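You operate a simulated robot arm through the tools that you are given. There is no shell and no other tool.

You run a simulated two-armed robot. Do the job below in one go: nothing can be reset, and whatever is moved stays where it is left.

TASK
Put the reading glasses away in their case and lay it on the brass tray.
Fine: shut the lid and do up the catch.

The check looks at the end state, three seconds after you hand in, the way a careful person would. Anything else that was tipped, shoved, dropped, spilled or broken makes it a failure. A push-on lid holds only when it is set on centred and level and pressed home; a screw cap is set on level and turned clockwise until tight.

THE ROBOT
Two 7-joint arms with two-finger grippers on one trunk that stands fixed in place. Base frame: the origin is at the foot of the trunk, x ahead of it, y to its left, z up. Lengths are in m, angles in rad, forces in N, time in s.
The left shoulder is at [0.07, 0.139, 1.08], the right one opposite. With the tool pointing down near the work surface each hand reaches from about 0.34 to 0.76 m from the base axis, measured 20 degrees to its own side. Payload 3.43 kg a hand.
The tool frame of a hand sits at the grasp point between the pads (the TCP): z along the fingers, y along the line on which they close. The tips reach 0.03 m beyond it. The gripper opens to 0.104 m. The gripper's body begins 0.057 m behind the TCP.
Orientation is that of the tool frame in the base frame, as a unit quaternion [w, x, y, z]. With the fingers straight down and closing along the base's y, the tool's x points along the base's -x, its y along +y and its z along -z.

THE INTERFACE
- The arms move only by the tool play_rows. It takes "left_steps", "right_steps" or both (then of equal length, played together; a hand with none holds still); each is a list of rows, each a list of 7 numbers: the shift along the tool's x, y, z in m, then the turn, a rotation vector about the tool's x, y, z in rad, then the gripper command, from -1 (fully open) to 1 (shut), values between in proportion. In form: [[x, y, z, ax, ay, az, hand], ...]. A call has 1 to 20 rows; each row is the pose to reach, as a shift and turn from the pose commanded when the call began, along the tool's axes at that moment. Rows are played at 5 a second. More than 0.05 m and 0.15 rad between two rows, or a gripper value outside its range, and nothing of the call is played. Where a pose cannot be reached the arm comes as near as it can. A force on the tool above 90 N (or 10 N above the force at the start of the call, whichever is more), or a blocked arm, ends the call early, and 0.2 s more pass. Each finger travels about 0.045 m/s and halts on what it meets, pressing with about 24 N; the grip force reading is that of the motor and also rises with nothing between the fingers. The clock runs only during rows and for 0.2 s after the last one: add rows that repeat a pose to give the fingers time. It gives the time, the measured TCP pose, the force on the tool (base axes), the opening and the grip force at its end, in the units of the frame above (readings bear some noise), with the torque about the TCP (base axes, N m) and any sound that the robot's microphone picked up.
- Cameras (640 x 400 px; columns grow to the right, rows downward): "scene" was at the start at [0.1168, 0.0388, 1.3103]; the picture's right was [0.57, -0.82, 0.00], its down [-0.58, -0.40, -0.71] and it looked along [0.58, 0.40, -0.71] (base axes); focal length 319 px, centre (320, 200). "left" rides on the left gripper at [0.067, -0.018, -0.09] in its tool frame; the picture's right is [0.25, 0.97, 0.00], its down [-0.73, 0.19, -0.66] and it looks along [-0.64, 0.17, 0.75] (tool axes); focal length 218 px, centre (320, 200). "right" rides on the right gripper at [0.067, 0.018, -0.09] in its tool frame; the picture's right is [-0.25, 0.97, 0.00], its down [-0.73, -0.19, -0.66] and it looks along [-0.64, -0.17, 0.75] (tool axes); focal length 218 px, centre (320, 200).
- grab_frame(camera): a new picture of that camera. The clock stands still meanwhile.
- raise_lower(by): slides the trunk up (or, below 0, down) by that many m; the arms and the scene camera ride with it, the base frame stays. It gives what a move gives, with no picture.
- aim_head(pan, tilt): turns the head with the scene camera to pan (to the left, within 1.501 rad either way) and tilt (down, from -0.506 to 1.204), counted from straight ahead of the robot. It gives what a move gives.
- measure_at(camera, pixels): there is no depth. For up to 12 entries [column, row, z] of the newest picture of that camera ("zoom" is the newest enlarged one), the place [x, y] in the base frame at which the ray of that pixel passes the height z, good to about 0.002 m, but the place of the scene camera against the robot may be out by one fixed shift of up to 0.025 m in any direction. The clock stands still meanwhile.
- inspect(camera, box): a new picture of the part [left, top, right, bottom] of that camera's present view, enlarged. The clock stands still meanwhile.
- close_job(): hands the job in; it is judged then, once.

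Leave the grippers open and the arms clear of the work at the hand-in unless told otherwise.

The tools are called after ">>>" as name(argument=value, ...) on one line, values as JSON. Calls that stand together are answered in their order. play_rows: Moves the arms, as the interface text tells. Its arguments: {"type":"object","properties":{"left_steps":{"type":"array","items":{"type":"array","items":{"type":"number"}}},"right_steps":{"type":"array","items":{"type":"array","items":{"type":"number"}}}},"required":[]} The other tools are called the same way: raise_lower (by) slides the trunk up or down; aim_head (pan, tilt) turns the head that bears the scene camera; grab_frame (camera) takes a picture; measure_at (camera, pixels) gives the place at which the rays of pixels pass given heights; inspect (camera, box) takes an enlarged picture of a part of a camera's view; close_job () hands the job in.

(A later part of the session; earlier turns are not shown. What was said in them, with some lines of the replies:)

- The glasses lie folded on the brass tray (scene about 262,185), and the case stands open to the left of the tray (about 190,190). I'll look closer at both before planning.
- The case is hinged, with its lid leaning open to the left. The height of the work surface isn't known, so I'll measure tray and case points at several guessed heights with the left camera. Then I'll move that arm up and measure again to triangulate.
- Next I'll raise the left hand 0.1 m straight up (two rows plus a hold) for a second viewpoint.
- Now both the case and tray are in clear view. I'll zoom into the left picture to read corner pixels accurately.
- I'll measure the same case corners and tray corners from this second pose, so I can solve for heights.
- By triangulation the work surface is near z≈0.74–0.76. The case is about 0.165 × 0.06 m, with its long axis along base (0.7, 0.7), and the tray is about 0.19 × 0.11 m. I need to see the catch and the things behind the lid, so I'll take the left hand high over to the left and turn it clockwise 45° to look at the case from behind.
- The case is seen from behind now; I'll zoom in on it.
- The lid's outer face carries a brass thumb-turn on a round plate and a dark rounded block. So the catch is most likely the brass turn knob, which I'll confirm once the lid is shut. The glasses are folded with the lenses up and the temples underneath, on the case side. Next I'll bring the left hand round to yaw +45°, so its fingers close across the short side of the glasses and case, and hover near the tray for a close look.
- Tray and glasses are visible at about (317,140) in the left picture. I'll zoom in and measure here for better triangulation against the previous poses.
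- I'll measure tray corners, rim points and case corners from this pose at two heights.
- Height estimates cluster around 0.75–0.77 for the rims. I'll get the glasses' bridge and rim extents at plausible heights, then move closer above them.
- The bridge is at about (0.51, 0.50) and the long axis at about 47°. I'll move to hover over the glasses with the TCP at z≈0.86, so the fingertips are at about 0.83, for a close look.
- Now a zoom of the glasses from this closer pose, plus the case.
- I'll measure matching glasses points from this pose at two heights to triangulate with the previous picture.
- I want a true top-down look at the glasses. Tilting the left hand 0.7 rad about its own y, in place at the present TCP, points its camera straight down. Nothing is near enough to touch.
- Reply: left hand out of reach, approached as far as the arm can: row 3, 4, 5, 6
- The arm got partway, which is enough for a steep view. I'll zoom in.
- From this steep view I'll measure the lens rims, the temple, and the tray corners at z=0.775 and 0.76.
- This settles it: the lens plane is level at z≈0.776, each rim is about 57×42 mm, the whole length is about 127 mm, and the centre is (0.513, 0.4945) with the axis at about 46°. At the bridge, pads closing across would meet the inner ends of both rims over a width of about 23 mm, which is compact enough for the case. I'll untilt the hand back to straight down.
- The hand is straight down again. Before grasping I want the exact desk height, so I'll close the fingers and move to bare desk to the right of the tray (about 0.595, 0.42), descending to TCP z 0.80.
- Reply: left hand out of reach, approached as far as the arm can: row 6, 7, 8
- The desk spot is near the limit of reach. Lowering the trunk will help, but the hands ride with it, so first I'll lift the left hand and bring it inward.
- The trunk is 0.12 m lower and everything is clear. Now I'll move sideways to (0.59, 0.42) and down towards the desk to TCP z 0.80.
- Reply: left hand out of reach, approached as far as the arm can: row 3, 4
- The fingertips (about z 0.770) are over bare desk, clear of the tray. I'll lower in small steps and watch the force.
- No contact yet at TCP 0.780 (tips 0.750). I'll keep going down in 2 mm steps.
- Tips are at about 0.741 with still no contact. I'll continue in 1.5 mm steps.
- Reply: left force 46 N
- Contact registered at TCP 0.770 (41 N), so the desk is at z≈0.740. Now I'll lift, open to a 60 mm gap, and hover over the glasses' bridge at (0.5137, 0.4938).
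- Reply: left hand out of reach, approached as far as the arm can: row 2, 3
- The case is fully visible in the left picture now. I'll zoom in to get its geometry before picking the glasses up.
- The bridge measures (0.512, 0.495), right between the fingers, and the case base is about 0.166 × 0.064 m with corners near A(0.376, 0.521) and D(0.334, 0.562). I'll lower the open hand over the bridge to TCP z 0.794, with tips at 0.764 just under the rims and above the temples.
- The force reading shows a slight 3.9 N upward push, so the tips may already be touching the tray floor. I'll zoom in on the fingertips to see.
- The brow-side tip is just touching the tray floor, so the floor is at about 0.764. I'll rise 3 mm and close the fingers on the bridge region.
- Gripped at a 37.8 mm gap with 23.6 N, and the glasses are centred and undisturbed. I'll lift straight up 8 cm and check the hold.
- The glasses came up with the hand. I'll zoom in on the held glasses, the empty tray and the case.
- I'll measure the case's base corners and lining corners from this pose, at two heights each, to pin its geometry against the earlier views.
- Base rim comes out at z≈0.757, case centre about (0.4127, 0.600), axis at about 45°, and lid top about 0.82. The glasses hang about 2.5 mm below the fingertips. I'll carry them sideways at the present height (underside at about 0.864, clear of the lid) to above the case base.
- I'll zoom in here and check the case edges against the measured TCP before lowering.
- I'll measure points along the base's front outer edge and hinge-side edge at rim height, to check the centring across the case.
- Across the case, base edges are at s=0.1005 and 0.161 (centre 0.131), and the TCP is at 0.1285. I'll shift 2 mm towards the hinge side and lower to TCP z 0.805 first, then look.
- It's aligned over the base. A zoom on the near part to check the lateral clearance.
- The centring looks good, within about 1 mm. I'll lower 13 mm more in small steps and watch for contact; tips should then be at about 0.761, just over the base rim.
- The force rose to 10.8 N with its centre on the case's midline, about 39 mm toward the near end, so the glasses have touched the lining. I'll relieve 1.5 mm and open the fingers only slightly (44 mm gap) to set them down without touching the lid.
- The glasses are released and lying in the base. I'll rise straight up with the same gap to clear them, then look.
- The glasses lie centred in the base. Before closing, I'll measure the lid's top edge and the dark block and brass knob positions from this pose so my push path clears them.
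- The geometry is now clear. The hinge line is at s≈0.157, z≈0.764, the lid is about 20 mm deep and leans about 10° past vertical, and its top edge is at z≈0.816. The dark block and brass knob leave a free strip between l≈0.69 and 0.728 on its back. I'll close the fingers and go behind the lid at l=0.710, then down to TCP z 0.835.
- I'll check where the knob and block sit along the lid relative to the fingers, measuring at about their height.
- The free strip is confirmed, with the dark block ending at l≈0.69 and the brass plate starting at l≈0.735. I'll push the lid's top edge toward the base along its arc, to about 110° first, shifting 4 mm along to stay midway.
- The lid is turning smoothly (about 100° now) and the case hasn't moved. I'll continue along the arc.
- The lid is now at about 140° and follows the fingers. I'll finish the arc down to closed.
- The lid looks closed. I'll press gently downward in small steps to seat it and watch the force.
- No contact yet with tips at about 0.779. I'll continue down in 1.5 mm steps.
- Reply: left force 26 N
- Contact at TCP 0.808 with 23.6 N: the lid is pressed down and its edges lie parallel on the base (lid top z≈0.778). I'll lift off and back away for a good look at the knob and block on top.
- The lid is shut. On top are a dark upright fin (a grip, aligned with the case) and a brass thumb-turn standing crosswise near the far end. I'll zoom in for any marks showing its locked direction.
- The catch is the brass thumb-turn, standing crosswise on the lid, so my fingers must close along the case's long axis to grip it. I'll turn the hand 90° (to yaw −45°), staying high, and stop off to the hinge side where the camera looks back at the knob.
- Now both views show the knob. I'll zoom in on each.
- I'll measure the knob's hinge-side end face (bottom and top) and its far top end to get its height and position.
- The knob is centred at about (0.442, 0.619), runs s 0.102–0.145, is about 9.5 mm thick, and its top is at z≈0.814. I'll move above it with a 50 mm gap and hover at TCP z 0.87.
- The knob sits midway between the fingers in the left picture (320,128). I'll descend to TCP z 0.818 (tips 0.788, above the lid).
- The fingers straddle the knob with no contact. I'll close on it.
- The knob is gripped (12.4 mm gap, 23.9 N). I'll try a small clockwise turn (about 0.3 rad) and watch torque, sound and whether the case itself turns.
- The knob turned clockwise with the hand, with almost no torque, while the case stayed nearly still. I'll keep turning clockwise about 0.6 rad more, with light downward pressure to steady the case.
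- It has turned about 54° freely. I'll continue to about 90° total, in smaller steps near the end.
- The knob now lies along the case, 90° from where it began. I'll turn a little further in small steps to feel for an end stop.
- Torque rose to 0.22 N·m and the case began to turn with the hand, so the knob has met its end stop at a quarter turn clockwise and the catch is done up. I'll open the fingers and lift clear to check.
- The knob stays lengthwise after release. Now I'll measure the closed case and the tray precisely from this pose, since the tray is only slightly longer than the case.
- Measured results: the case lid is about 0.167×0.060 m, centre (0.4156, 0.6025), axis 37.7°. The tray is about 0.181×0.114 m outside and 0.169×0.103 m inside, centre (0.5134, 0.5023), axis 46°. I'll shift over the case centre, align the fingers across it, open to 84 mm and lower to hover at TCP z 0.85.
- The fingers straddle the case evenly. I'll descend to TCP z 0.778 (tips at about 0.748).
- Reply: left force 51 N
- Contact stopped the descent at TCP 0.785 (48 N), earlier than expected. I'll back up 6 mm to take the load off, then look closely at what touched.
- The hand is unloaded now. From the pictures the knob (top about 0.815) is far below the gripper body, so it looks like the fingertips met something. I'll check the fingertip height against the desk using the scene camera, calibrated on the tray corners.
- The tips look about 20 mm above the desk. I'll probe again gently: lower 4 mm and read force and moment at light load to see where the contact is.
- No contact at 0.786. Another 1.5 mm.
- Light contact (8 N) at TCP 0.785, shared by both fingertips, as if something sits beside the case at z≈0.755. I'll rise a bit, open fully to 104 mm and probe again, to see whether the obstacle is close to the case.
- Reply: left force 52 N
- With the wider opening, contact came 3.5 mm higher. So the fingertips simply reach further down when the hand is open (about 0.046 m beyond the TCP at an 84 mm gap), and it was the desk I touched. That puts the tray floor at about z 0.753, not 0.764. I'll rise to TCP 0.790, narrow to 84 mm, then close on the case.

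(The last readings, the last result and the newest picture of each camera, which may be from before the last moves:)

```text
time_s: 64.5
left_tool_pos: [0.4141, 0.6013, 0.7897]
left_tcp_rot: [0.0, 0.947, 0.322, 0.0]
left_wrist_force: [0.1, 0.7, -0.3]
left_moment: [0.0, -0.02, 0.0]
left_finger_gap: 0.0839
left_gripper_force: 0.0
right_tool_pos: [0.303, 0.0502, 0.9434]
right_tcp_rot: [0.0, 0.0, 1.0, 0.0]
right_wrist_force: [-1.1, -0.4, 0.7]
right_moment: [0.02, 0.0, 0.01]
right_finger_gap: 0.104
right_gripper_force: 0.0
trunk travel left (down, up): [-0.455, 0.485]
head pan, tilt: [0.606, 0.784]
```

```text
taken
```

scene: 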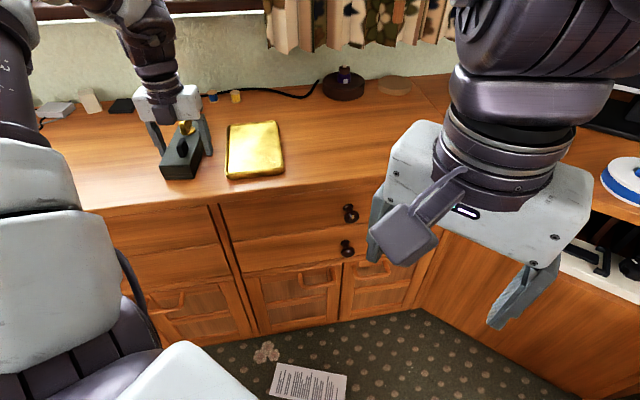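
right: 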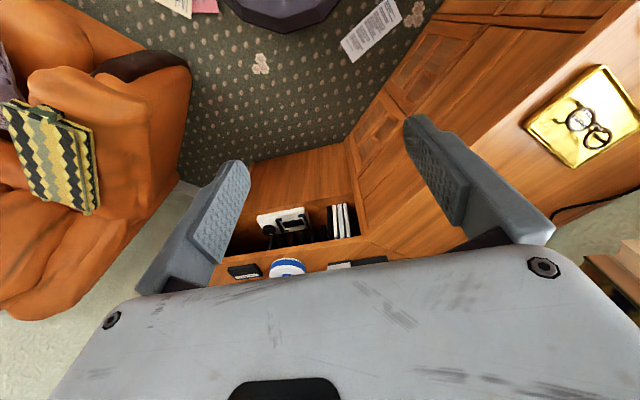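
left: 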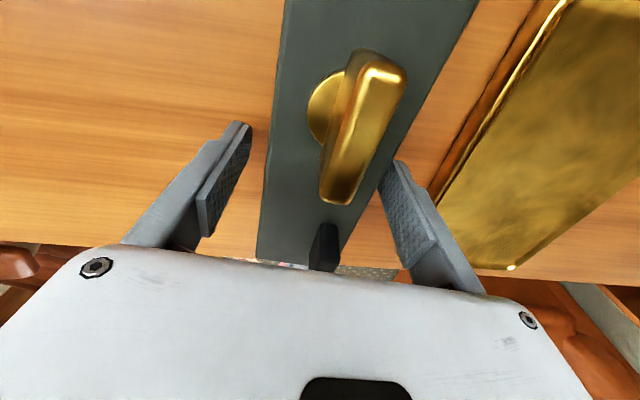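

No load on the hand. Now I'll close on the case's long sides.

>>> play_rows(left_steps=[[0, 0, 0, 0, 0, 0, -0.4], [0, 0, 0, 0, 0, 0, -0.25], [0, 0, 0, 0, 0, 0, -0.1], [0, 0, 0, 0, 0, 0, 0.2], [0, 0, 0, 0, 0, 0, 0.6], [0, 0, 0, 0, 0, 0, 1], [0, 0, 0, 0, 0, 0, 1]])

>>> inspect(camera="left", box=[190, 0, 470, 270])

>>> inspect(camera="scene", box=[130, 80, 230, 190])

```text
time_s: 66.1
left_tool_pos: [0.4153, 0.601, 0.7895]
left_tcp_rot: [0.0, 0.946, 0.323, 0.0]
left_wrist_force: [0.5, -1.1, -0.1]
left_moment: [-0.04, -0.11, -0.1]
left_finger_gap: 0.0598
left_gripper_force: 23.5
right_tool_pos: [0.3034, 0.0508, 0.9443]
right_tcp_rot: [0.0, -0.001, 1.0, -0.001]
right_wrist_force: [-0.4, 0.3, -0.6]
right_moment: [0.0, -0.01, -0.03]
right_finger_gap: 0.1037
right_gripper_force: 0.1
trunk travel left (down, up): [-0.455, 0.485]
head pan, tilt: [0.606, 0.784]
```

```text
1.48 times, centred on (330, 135) of left
```

zoom: 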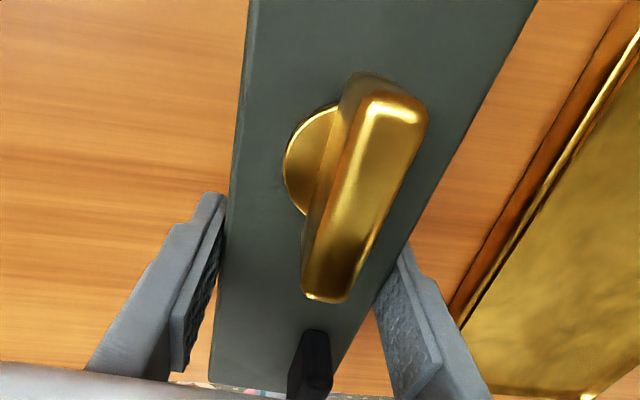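

```text
3.64 times, centred on (180, 135) of scene
```

zoom: 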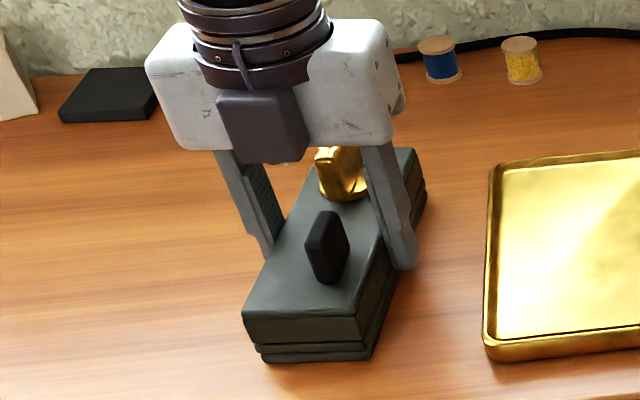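

Gripped at 59.8 mm with 23.5 N. I'll lift straight up 7 cm and check that the case stays shut and level.

>>> play_rows(left_steps=[[0, 0, -0.005, 0, 0, 0, 1], [0, 0, -0.02, 0, 0, 0, 1], [0, 0, -0.045, 0, 0, 0, 1], [0, 0, -0.07, 0, 0, 0, 1], [0, 0, -0.07, 0, 0, 0, 1]])

>>> grab_frame(camera="left")

>>> inspect(camera="scene", box=[120, 50, 290, 190])

```text
time_s: 67.3
left_tool_pos: [0.4145, 0.6021, 0.8592]
left_tcp_rot: [0.0, 0.947, 0.323, 0.0]
left_wrist_force: [0.0, -0.9, -4.1]
left_moment: [0.0, 0.0, -0.02]
left_finger_gap: 0.0599
left_gripper_force: 24.4
right_tool_pos: [0.3042, 0.0512, 0.9436]
right_tcp_rot: [0.001, -0.001, 1.0, 0.0]
right_wrist_force: [-0.2, 0.3, 0.3]
right_moment: [0.0, -0.01, -0.02]
right_finger_gap: 0.1039
right_gripper_force: 0.0
trunk travel left (down, up): [-0.455, 0.485]
head pan, tilt: [0.606, 0.784]
```

```text
taken
```

left: 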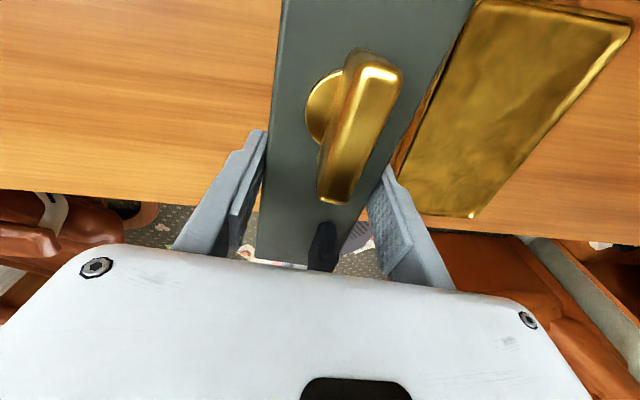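

```text
2.86 times, centred on (205, 120) of scene
```

zoom: 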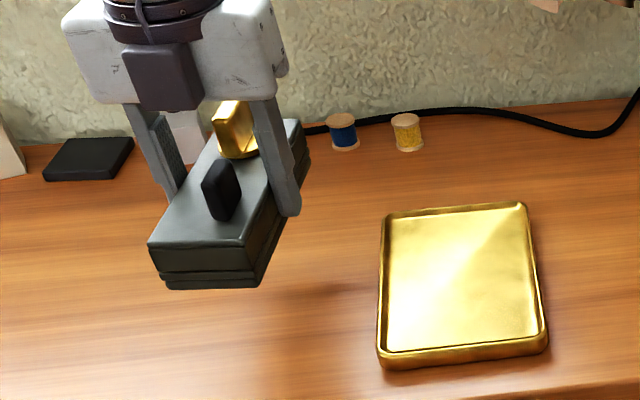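

The case came up level and shut, weight about 4 N with no moment. Now I'll carry it over the tray (TCP target 0.5126, 0.4981) and turn it 8° anticlockwise to match the tray's axis.

>>> play_rows(left_steps=[[0.002, 0.02, 0, 0, 0, -0.02, 1], [0.004, 0.045, 0, 0, 0, -0.045, 1], [0.007, 0.07, 0, 0, 0, -0.07, 1], [0.01, 0.095, 0, 0, 0, -0.095, 1], [0.0125, 0.12, 0, 0, 0, -0.12, 1], [0.0147, 0.1417, 0, 0, 0, -0.143, 1], [0.0147, 0.1417, 0, 0, 0, -0.143, 1]])

>>> grab_frame(camera="left")

>>> grab_frame(camera="scene")

>>> inspect(camera="scene", box=[190, 50, 310, 190])

```text
time_s: 68.9
left_tool_pos: [0.5136, 0.4983, 0.8605]
left_tcp_rot: [-0.001, 0.921, 0.391, 0.0]
left_wrist_force: [-0.8, 0.4, -3.9]
left_moment: [0.0, -0.01, -0.01]
left_finger_gap: 0.0601
left_gripper_force: 24.4
right_tool_pos: [0.3037, 0.0502, 0.9437]
right_tcp_rot: [-0.001, -0.001, 1.0, 0.0]
right_wrist_force: [0.0, 0.3, -0.3]
right_moment: [-0.02, 0.0, 0.01]
right_finger_gap: 0.1039
right_gripper_force: 0.0
trunk travel left (down, up): [-0.455, 0.485]
head pan, tilt: [0.606, 0.784]
```

```text
taken
```

left: 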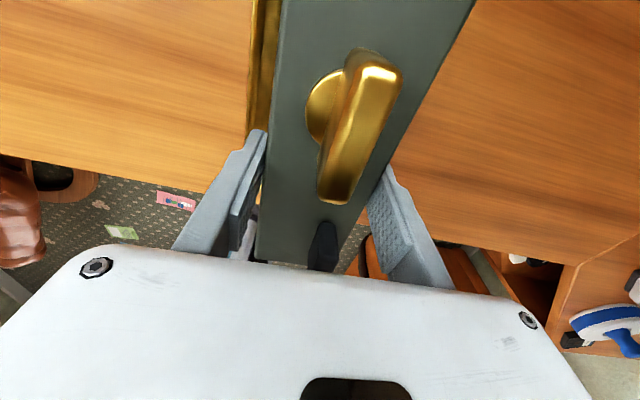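

```text
taken
```

scene: 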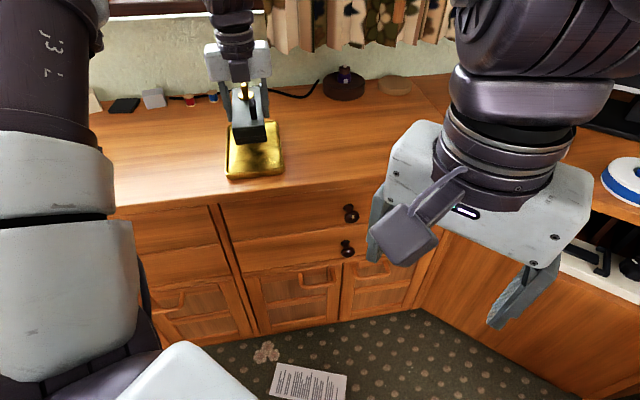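

```text
2.86 times, centred on (250, 120) of scene
```

zoom: 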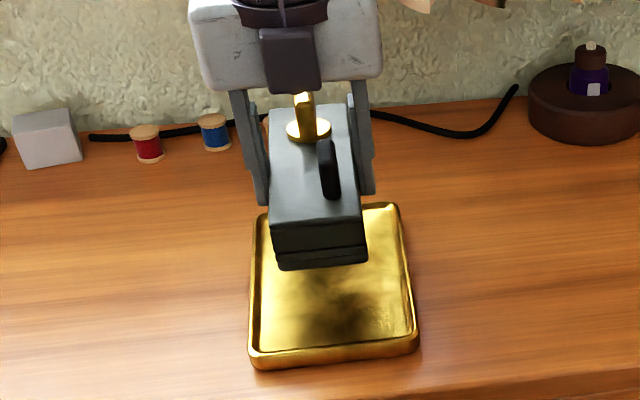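

It hangs over the tray. I'll check the placement by measuring the case's near-end bottom corners and the tray's corners in one zoomed scene picture, so the fixed camera shift cancels.

>>> inspect(camera="scene", box=[210, 110, 300, 185])

```text
5.33 times, centred on (255, 148) of scene
```

zoom: 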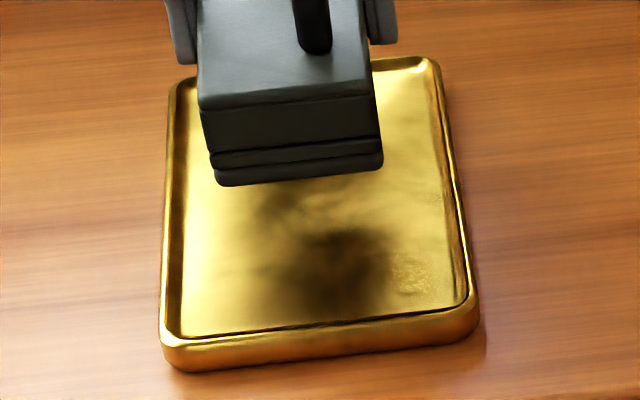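

>>> measure_at(camera="zoom", pixels=[[217, 185, 0.811], [382, 168, 0.811], [198, 110, 0.848], [373, 95, 0.848], [162, 335, 0.758], [479, 298, 0.758], [172, 85, 0.758], [438, 62, 0.758], [182, 336, 0.754], [470, 300, 0.754], [184, 90, 0.754], [428, 70, 0.754]])

```text
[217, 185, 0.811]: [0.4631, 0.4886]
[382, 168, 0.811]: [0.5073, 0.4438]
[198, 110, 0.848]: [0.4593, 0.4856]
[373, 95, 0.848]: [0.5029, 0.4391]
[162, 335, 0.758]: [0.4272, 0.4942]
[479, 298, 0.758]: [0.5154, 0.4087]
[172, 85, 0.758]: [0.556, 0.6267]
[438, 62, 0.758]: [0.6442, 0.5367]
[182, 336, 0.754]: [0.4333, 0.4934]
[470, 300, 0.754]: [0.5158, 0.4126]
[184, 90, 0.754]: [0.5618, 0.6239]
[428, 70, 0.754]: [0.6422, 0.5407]
```

By the wrist camera the case is centred lengthwise; by the scene camera it is perhaps 5–7 mm too far. I'll lower to about 20 mm above the tray, where parallax is small, and look again.

>>> play_rows(left_steps=[[0, 0, 0.012, 0, 0, 0, 1], [0, 0, 0.024, 0, 0, 0, 1], [0, 0, 0.036, 0, 0, 0, 1], [0, 0, 0.04, 0, 0, 0, 1], [0, 0, 0.04, 0, 0, 0, 1]])

>>> inspect(camera="scene", box=[210, 110, 300, 185])

>>> grab_frame(camera="left")

```text
time_s: 70.1
left_tool_pos: [0.5129, 0.4981, 0.82]
left_tcp_rot: [0.001, 0.921, 0.39, -0.001]
left_wrist_force: [0.0, 0.0, -4.7]
left_moment: [-0.02, 0.04, 0.02]
left_finger_gap: 0.0599
left_gripper_force: 24.2
right_tool_pos: [0.3039, 0.0514, 0.9447]
right_tcp_rot: [0.0, 0.0, 1.0, -0.001]
right_wrist_force: [0.6, 0.1, -0.5]
right_moment: [-0.01, -0.03, -0.03]
right_finger_gap: 0.1042
right_gripper_force: 0.1
trunk travel left (down, up): [-0.455, 0.485]
head pan, tilt: [0.606, 0.784]
```

```text
5.33 times, centred on (255, 148) of scene
```

zoom: 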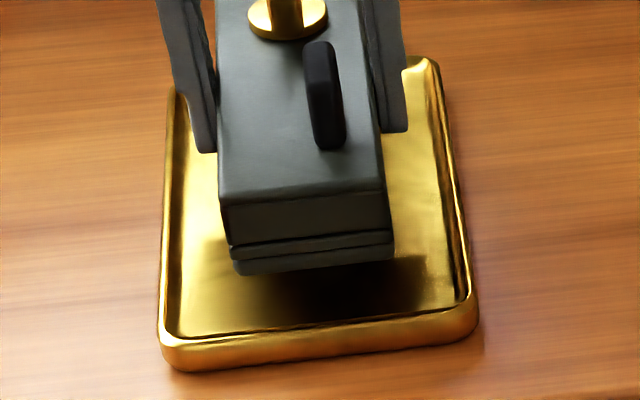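

```text
taken
```

left: 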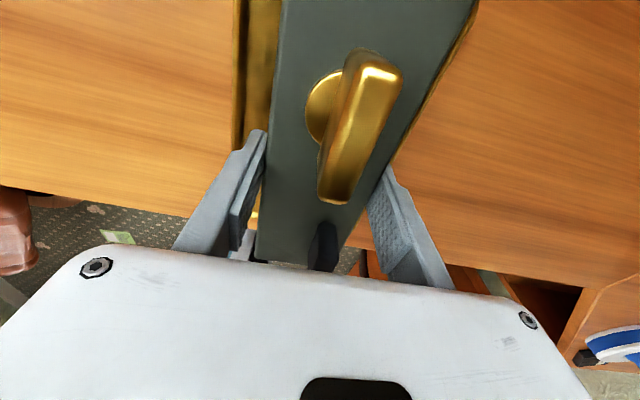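

Sideways the case is centred (about 68 px of tray floor on either side) and parallel to the tray. I'll measure the near-end clearance at matching heights.

>>> measure_at(camera="zoom", pixels=[[237, 275, 0.7705], [394, 258, 0.7705], [182, 337, 0.753], [468, 300, 0.753], [160, 340, 0.757], [478, 300, 0.757], [436, 62, 0.757], [170, 88, 0.757], [427, 72, 0.753], [218, 205, 0.8075], [384, 188, 0.8075]])

>>> inspect(camera="scene", box=[225, 145, 305, 195])

```text
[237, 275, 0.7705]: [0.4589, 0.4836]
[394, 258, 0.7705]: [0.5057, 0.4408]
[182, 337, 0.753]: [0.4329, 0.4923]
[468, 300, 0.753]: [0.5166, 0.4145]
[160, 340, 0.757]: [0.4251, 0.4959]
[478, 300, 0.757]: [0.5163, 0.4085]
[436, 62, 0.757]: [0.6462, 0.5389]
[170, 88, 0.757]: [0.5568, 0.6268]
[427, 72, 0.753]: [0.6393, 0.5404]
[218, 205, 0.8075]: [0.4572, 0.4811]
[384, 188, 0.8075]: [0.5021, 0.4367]
```

```text
8.00 times, centred on (265, 170) of scene
```

zoom: 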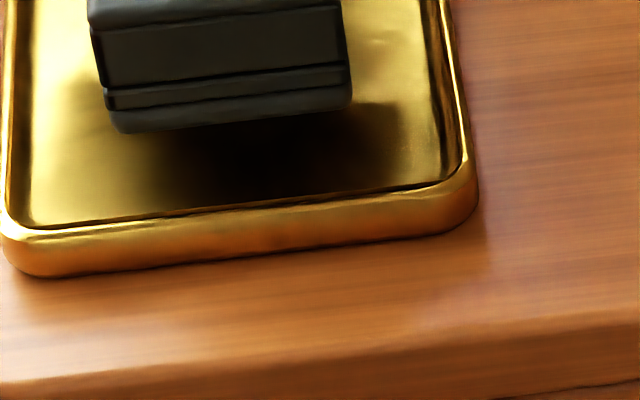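

The scene view suggests the case sits about 5 mm too far along, while the wrist view said centred. I'll shift 4 mm toward the near end, which is safe by both, and lower slowly until contact.

>>> play_rows(left_steps=[[-0.002, 0, 0, 0, 0, 0, 1], [-0.004, 0, 0.004, 0, 0, 0, 1], [-0.004, 0, 0.008, 0, 0, 0, 1], [-0.004, 0, 0.011, 0, 0, 0, 1], [-0.004, 0, 0.013, 0, 0, 0, 1], [-0.004, 0, 0.0145, 0, 0, 0, 1], [-0.004, 0, 0.0145, 0, 0, 0, 1]])

>>> inspect(camera="scene", box=[210, 110, 300, 185])

```text
time_s: 71.7
left_tool_pos: [0.5102, 0.4955, 0.8062]
left_tcp_rot: [0.0, 0.921, 0.39, 0.0]
left_wrist_force: [0.4, -0.4, -3.9]
left_moment: [0.0, 0.0, -0.01]
left_finger_gap: 0.06
left_gripper_force: 24.2
right_tool_pos: [0.3032, 0.0501, 0.9442]
right_tcp_rot: [-0.001, -0.001, 1.0, -0.001]
right_wrist_force: [0.3, 0.0, 0.2]
right_moment: [0.0, 0.02, -0.03]
right_finger_gap: 0.1043
right_gripper_force: 0.1
trunk travel left (down, up): [-0.455, 0.485]
head pan, tilt: [0.606, 0.784]
```

```text
5.33 times, centred on (255, 148) of scene
```

zoom: 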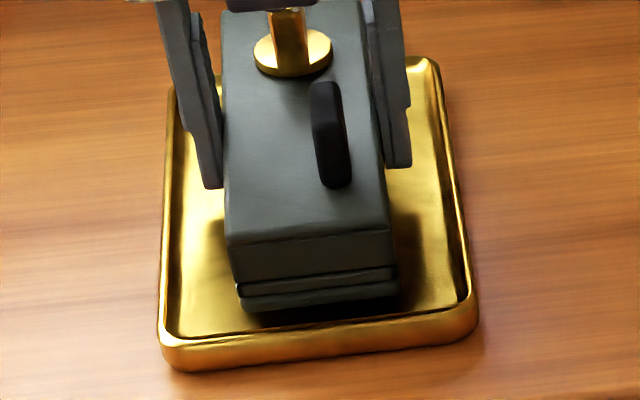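

Good position. I'll lower in 1 mm steps to touchdown.

>>> play_rows(left_steps=[[0, 0, 0.0015, 0, 0, 0, 1], [0, 0, 0.003, 0, 0, 0, 1], [0, 0, 0.004, 0, 0, 0, 1], [0, 0, 0.004, 0, 0, 0, 1]])

```text
time_s: 72.7
left_tool_pos: [0.5115, 0.4946, 0.8014]
left_tcp_rot: [0.0, 0.921, 0.39, -0.001]
left_wrist_force: [-1.0, 0.0, -4.2]
left_moment: [-0.03, 0.02, -0.02]
left_finger_gap: 0.06
left_gripper_force: 23.7
right_tool_pos: [0.3035, 0.0517, 0.9435]
right_tcp_rot: [0.0, 0.0, 1.0, -0.001]
right_wrist_force: [0.0, -0.1, 0.3]
right_moment: [0.02, -0.01, -0.04]
right_finger_gap: 0.1041
right_gripper_force: 0.1
trunk travel left (down, up): [-0.455, 0.485]
head pan, tilt: [0.606, 0.784]
```

No touchdown yet (weight still hanging at 4.2 N). I'll lower a few more millimetres.

>>> play_rows(left_steps=[[0, 0, 0.001, 0, 0, 0, 1], [0, 0, 0.002, 0, 0, 0, 1], [0, 0, 0.003, 0, 0, 0, 1], [0, 0, 0.003, 0, 0, 0, 1]])

>>> inspect(camera="scene", box=[210, 110, 300, 185])

```text
time_s: 73.7
left_tool_pos: [0.5095, 0.4954, 0.803]
left_tcp_rot: [-0.002, 0.92, 0.391, 0.004]
left_wrist_force: [5.8, 8.1, 19.1]
left_moment: [0.23, 0.08, -0.12]
left_finger_gap: 0.06
left_gripper_force: 23.9
right_tool_pos: [0.303, 0.0502, 0.9449]
right_tcp_rot: [0.001, -0.001, 1.0, 0.001]
right_wrist_force: [-0.7, 0.7, -0.9]
right_moment: [-0.01, 0.0, -0.03]
right_finger_gap: 0.1039
right_gripper_force: 0.1
trunk travel left (down, up): [-0.455, 0.485]
head pan, tilt: [0.606, 0.784]
```

```text
5.33 times, centred on (255, 148) of scene
```

zoom: 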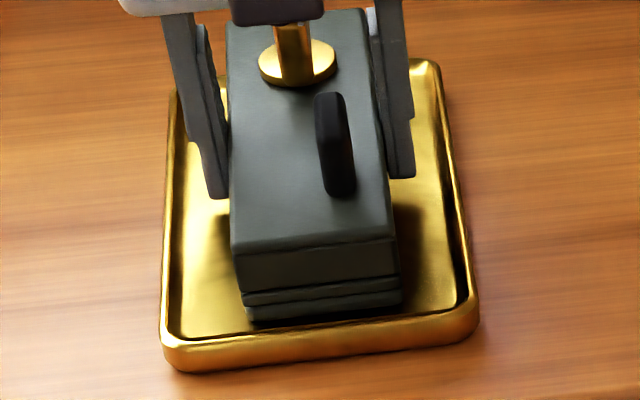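

Touchdown: 19 N up at TCP 0.803. I'll relieve the pressure by 2.5 mm of command, open the fingers only to 68 mm (staying inside the tray rim), then rise straight up.

>>> play_rows(left_steps=[[0, 0, -0.0025, 0, 0, 0, 1], [0, 0, -0.0025, 0, 0, 0, 0.0], [0, 0, -0.0025, 0, 0, 0, -0.2], [0, 0, -0.0025, 0, 0, 0, -0.308], [0, 0, -0.0025, 0, 0, 0, -0.308]])

>>> inspect(camera="scene", box=[210, 110, 300, 185])

>>> grab_frame(camera="left")

```text
time_s: 74.9
left_tool_pos: [0.5104, 0.4944, 0.8018]
left_tcp_rot: [0.0, 0.921, 0.39, 0.001]
left_wrist_force: [0.6, -0.6, -0.3]
left_moment: [0.0, 0.0, -0.02]
left_finger_gap: 0.0679
left_gripper_force: 0.1
right_tool_pos: [0.3031, 0.0506, 0.9443]
right_tcp_rot: [-0.001, -0.001, 1.0, 0.0]
right_wrist_force: [-0.1, -0.4, -0.4]
right_moment: [0.04, 0.03, -0.01]
right_finger_gap: 0.1041
right_gripper_force: 0.1
trunk travel left (down, up): [-0.455, 0.485]
head pan, tilt: [0.606, 0.784]
```

```text
5.33 times, centred on (255, 148) of scene
```

zoom: 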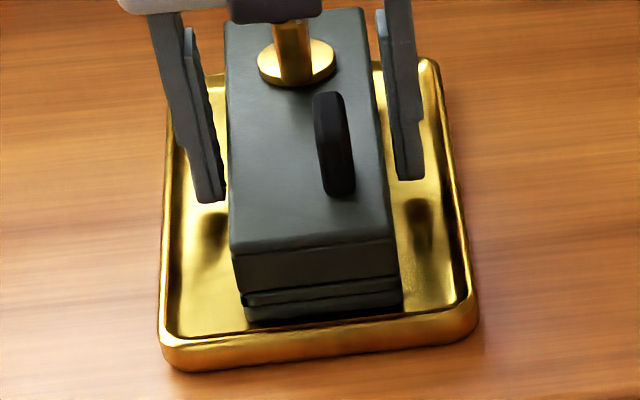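

```text
taken
```

left: 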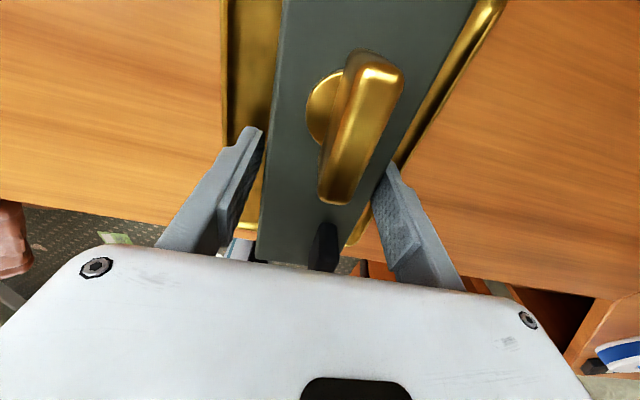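

The fingers are free of the case with no load. I'll rise straight up and look at the result.

>>> play_rows(left_steps=[[0, 0, -0.01, 0, 0, 0, -0.308], [0, 0, -0.035, 0, 0, 0, -0.308], [0, 0, -0.065, 0, 0, 0, -0.308], [0, 0, -0.1, 0, 0, 0, -0.308], [0, 0, -0.12, 0, 0, 0, -0.6], [0, 0, -0.12, 0, 0, 0, -1], [0, 0, -0.12, 0, 0, 0, -1]])

>>> grab_frame(camera="left")

>>> inspect(camera="scene", box=[200, 90, 310, 185])

```text
time_s: 76.5
left_tool_pos: [0.509, 0.4962, 0.9218]
left_tcp_rot: [0.0, 0.921, 0.39, 0.0]
left_wrist_force: [0.2, 0.6, 0.1]
left_moment: [0.0, 0.0, 0.03]
left_finger_gap: 0.1038
left_gripper_force: 0.0
right_tool_pos: [0.3029, 0.0513, 0.9439]
right_tcp_rot: [0.0, -0.002, 1.0, 0.001]
right_wrist_force: [0.7, 0.1, -0.2]
right_moment: [0.01, -0.02, 0.01]
right_finger_gap: 0.1038
right_gripper_force: 0.1
trunk travel left (down, up): [-0.455, 0.485]
head pan, tilt: [0.606, 0.784]
```

```text
taken
```

left: 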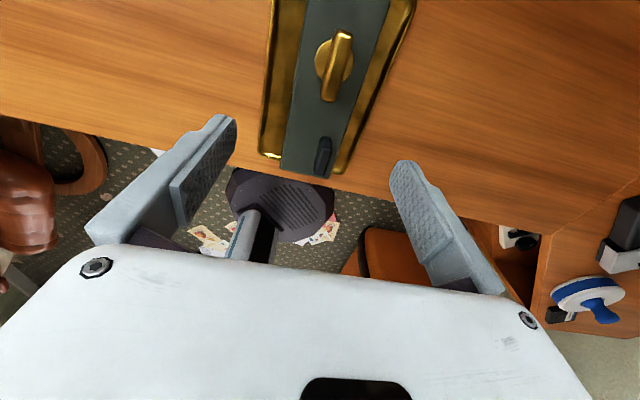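

```text
4.21 times, centred on (255, 138) of scene
```

zoom: 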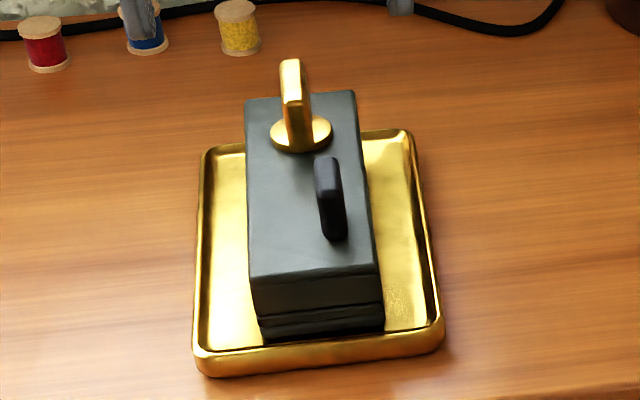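

The case sits on the tray. I'll check it lies flat and within the rim at both ends, and that the catch is still lengthwise.

>>> inspect(camera="left", box=[240, 100, 440, 185])

>>> inspect(camera="left", box=[240, 0, 440, 100])

>>> inspect(camera="scene", box=[230, 140, 310, 185])

```text
3.20 times, centred on (340, 142) of left
```

zoom: 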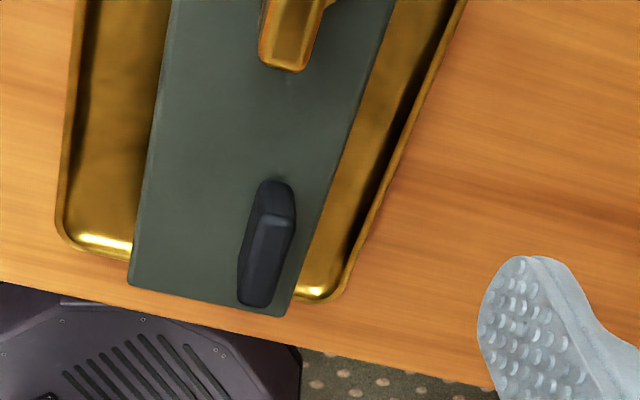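

```text
3.20 times, centred on (340, 50) of left
```

zoom: 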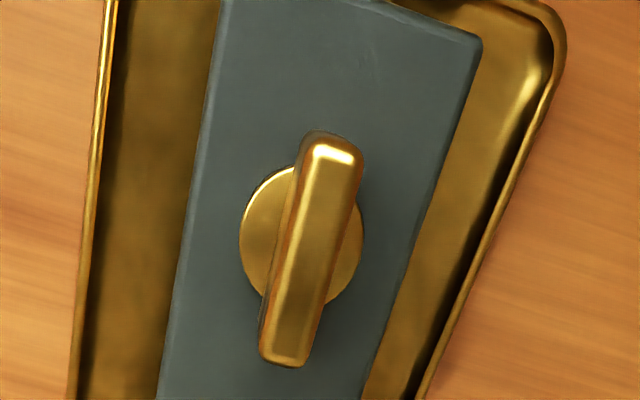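

```text
8.00 times, centred on (270, 162) of scene
```

zoom: 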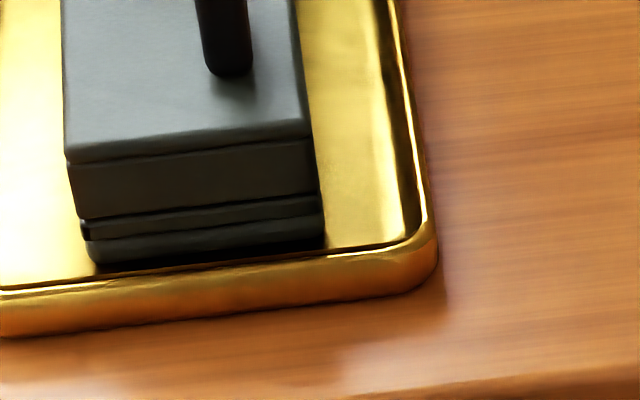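

The case lies flat inside the rim at both ends, lid shut, knob lengthwise. To be sure the catch holds, I'll pinch the dark fin on the lid and lift it only a few millimetres: if the lid stays with the base, the catch is done up. First I'll locate the fin.

>>> measure_at(camera="left", pixels=[[326.6, 136.4, 0.791], [322, 147.6, 0.819], [326, 147.6, 0.819], [319.7, 173.9, 0.819], [330.3, 146, 0.819], [315, 170, 0.819], [333, 50, 0.795]])

>>> inspect(camera="left", box=[290, 120, 360, 190])

```text
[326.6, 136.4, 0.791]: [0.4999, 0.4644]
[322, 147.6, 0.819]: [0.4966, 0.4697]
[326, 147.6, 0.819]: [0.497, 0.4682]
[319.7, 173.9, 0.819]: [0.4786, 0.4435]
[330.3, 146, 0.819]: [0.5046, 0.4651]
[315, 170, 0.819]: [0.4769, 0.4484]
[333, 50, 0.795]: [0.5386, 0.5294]
```

```text
5.71 times, centred on (325, 155) of left
```

zoom: 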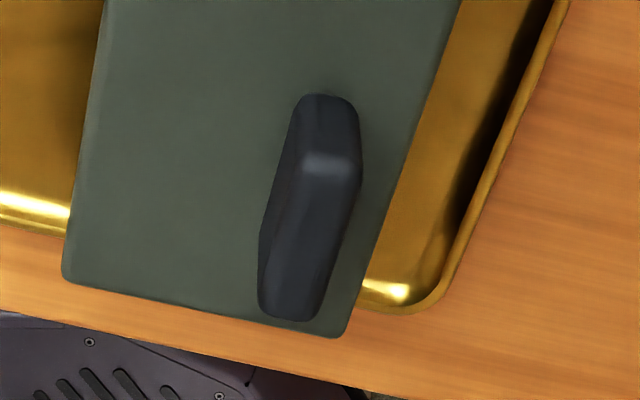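

The fin's centre is near (0.488, 0.455). I'll move over it with a 30 mm gap and descend to TCP z 0.833 (tips a few mm above the lid).

>>> play_rows(left_steps=[[-0.015, 0.005, 0, 0, 0, 0, -0.5], [-0.03, 0.01, 0, 0, 0, 0, 0], [-0.0446, 0.0136, 0, 0, 0, 0, 0.423], [-0.0446, 0.0136, 0, 0, 0, 0, 0.423], [-0.0446, 0.0136, 0.03, 0, 0, 0, 0.423], [-0.0446, 0.0136, 0.06, 0, 0, 0, 0.423], [-0.0446, 0.0136, 0.078, 0, 0, 0, 0.423], [-0.0446, 0.0136, 0.0885, 0, 0, 0, 0.423], [-0.0446, 0.0136, 0.0885, 0, 0, 0, 0.423]])

>>> grab_frame(camera="left")

>>> inspect(camera="scene", box=[210, 100, 300, 185])

```text
time_s: 78.5
left_tool_pos: [0.4889, 0.4541, 0.8324]
left_tcp_rot: [0.0, 0.921, 0.389, 0.0]
left_wrist_force: [0.3, 0.4, -0.4]
left_moment: [0.04, 0.02, 0.02]
left_finger_gap: 0.03
left_gripper_force: 0.0
right_tool_pos: [0.3034, 0.0517, 0.9447]
right_tcp_rot: [-0.001, 0.0, 1.0, 0.0]
right_wrist_force: [-0.5, -0.5, -0.5]
right_moment: [-0.02, 0.0, 0.02]
right_finger_gap: 0.104
right_gripper_force: 0.0
trunk travel left (down, up): [-0.455, 0.485]
head pan, tilt: [0.606, 0.784]
```

```text
taken
```

left: 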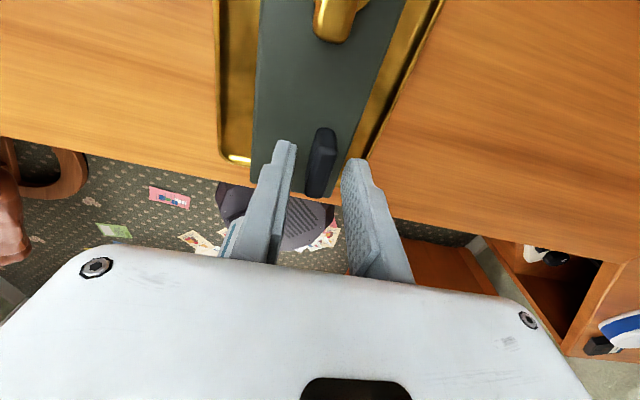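

```text
4.71 times, centred on (255, 142) of scene
```

zoom: 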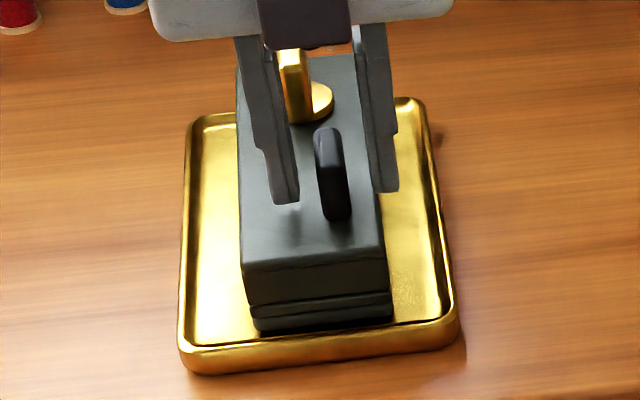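

The fingers straddle the fin. I'll close on it gently without lifting yet.

>>> play_rows(left_steps=[[0, 0, 0, 0, 0, 0, 0.55], [0, 0, 0, 0, 0, 0, 0.7], [0, 0, 0, 0, 0, 0, 0.85], [0, 0, 0, 0, 0, 0, 1], [0, 0, 0, 0, 0, 0, 1]])

>>> inspect(camera="scene", box=[210, 100, 300, 185])

```text
time_s: 79.7
left_tool_pos: [0.4878, 0.4537, 0.8332]
left_tcp_rot: [0.0, 0.921, 0.39, 0.0]
left_wrist_force: [-1.6, -0.1, 0.5]
left_moment: [0.02, 0.01, 0.08]
left_finger_gap: 0.0116
left_gripper_force: 23.8
right_tool_pos: [0.3033, 0.0508, 0.9447]
right_tcp_rot: [0.0, -0.001, 1.0, 0.001]
right_wrist_force: [0.0, -0.3, -0.4]
right_moment: [-0.02, 0.01, -0.03]
right_finger_gap: 0.1043
right_gripper_force: 0.0
trunk travel left (down, up): [-0.455, 0.485]
head pan, tilt: [0.606, 0.784]
```

```text
4.71 times, centred on (255, 142) of scene
```

zoom: 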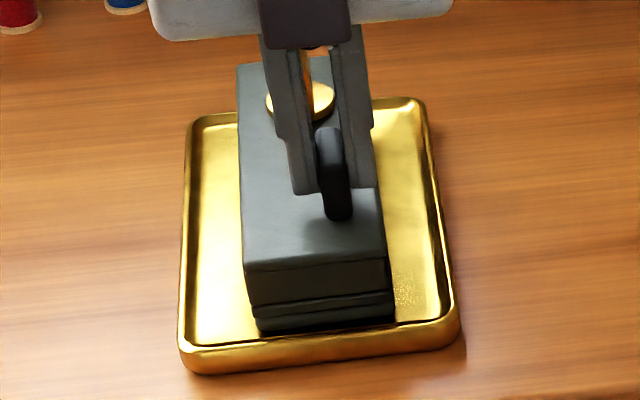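

The fin is gripped (11.6 mm). Now I'll lift just 4 mm and check whether lid and base separate.

>>> play_rows(left_steps=[[0, 0, -0.001, 0, 0, 0, 1], [0, 0, -0.002, 0, 0, 0, 1], [0, 0, -0.003, 0, 0, 0, 1], [0, 0, -0.004, 0, 0, 0, 1], [0, 0, -0.004, 0, 0, 0, 1]])

>>> inspect(camera="scene", box=[225, 130, 305, 185])

```text
time_s: 80.9
left_tool_pos: [0.4886, 0.4539, 0.8365]
left_tcp_rot: [0.001, 0.921, 0.39, -0.001]
left_wrist_force: [-0.4, -0.1, -4.2]
left_moment: [-0.16, 0.12, 0.0]
left_finger_gap: 0.0115
left_gripper_force: 24.3
right_tool_pos: [0.3042, 0.0524, 0.9437]
right_tcp_rot: [0.0, 0.0, 1.0, 0.0]
right_wrist_force: [0.0, 0.6, 0.3]
right_moment: [0.02, 0.01, -0.01]
right_finger_gap: 0.104
right_gripper_force: 0.1
trunk travel left (down, up): [-0.455, 0.485]
head pan, tilt: [0.606, 0.784]
```

```text
7.27 times, centred on (265, 158) of scene
```

zoom: 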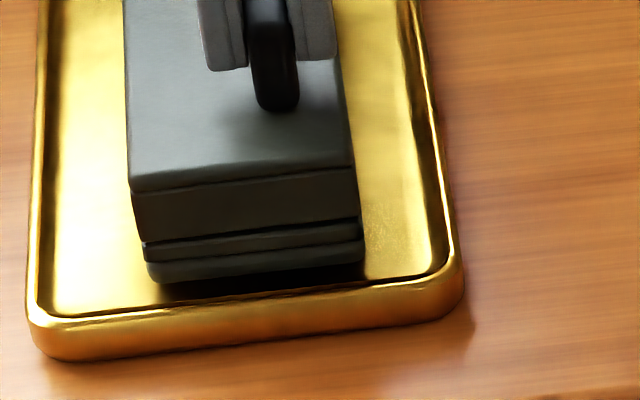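

The lift reads 4.2 N, the weight of the whole case, and the lid and base stay together with no gap. The catch is holding. I'll set it back down and release the fin.

>>> play_rows(left_steps=[[0, 0, 0.001, 0, 0, 0, 1], [0, 0, 0.002, 0, 0, 0, 1], [0, 0, 0.003, 0, 0, 0, 1], [0, 0, 0.004, 0, 0, 0, 1], [0, 0, 0.0043, 0, 0, 0, 1], [0, 0, 0.0043, 0, 0, 0, 0.7], [0, 0, 0.0043, 0, 0, 0, 0.423], [0, 0, 0.0043, 0, 0, 0, 0.423]])

>>> inspect(camera="scene", box=[210, 100, 300, 185])

```text
time_s: 82.7
left_tool_pos: [0.4889, 0.4536, 0.8336]
left_tcp_rot: [0.0, 0.921, 0.39, 0.0]
left_wrist_force: [-0.6, -0.4, -0.7]
left_moment: [0.0, 0.0, 0.0]
left_finger_gap: 0.0302
left_gripper_force: 0.0
right_tool_pos: [0.3034, 0.0501, 0.9451]
right_tcp_rot: [-0.001, 0.0, 1.0, 0.0]
right_wrist_force: [-0.6, 0.8, -0.4]
right_moment: [-0.01, -0.02, -0.03]
right_finger_gap: 0.1042
right_gripper_force: 0.0
trunk travel left (down, up): [-0.455, 0.485]
head pan, tilt: [0.606, 0.784]
```

```text
4.71 times, centred on (255, 142) of scene
```

zoom: 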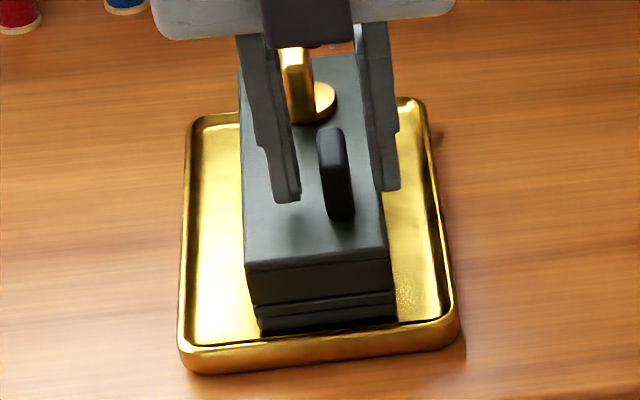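

Released and back in place. I'll rise straight up, open the gripper, and withdraw toward the robot, clear of the desk items.

>>> play_rows(left_steps=[[0, 0, -0.01, 0, 0, 0, 0.423], [0, 0, -0.035, 0, 0, 0, 0.423], [0, 0, -0.07, 0, 0, 0, 0.423], [0, 0, -0.11, 0, 0, 0, 0], [0, 0, -0.14, 0, 0, 0, -0.5], [-0.03, 0, -0.16, 0, 0, 0, -1], [-0.065, 0, -0.16, 0, 0, 0, -1], [-0.1, 0, -0.16, 0, 0, 0, -1], [-0.1, 0, -0.16, 0, 0, 0, -1]])

>>> grab_frame(camera="left")

>>> grab_frame(camera="scene")

>>> inspect(camera="scene", box=[200, 90, 310, 185])

```text
time_s: 84.7
left_tool_pos: [0.4185, 0.3817, 0.9936]
left_tcp_rot: [0.0, 0.921, 0.39, -0.001]
left_wrist_force: [-0.7, -0.1, -1.1]
left_moment: [0.01, 0.02, 0.0]
left_finger_gap: 0.1039
left_gripper_force: 0.0
left hand out of reach, approached as far as the arm can: row 5, 6
right_tool_pos: [0.3041, 0.0508, 0.9436]
right_tcp_rot: [0.0, -0.002, 1.0, 0.0]
right_wrist_force: [0.3, -0.6, -0.4]
right_moment: [-0.01, 0.03, -0.03]
right_finger_gap: 0.104
right_gripper_force: 0.0
trunk travel left (down, up): [-0.455, 0.485]
head pan, tilt: [0.606, 0.784]
```

```text
taken
```

left: 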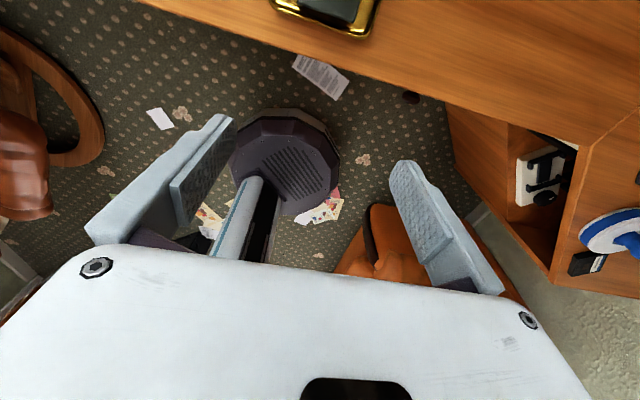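

```text
taken
```

scene: 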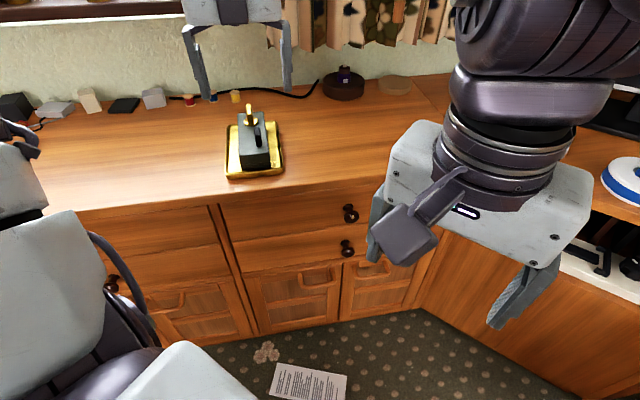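

```text
4.21 times, centred on (255, 138) of scene
```

zoom: 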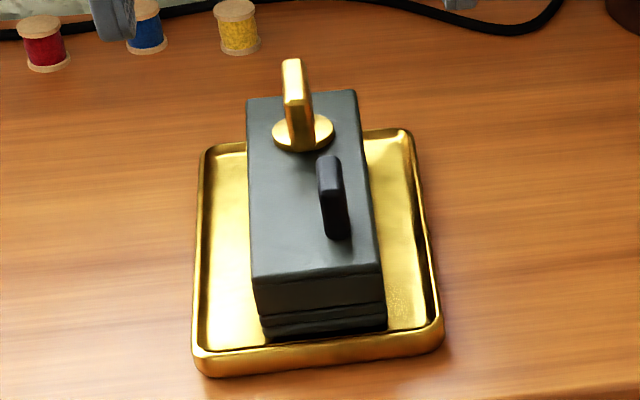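

The case is shut and catch-fastened, lying flat within the tray's rim. The spools, cord and boxes are where they were. Both grippers are open and clear of the work, so I'm handing in.

>>> close_job()

```text
The job is handed in.
```

The glasses are in their case with the lid shut and the catch done up, and the case lies flat inside the rim of the brass tray. I've handed the job in, but no result has come back.

- **Glasses:** they sit folded on the lining, a few millimetres nearer the hinge side than the middle. The lid still closed fully over them.
- **Catch:** I took the brass thumb-turn on the lid to be the catch. It turned a quarter turn clockwise until it met a stop. I then lifted the case about 4 mm by the dark fin on the lid. The whole case's weight came up with no gap between lid and base, so the lid is held shut.
- **Rest of the desk:** the last pictures show nothing else moved, tipped or dropped. Both grippers are open and clear of the work.
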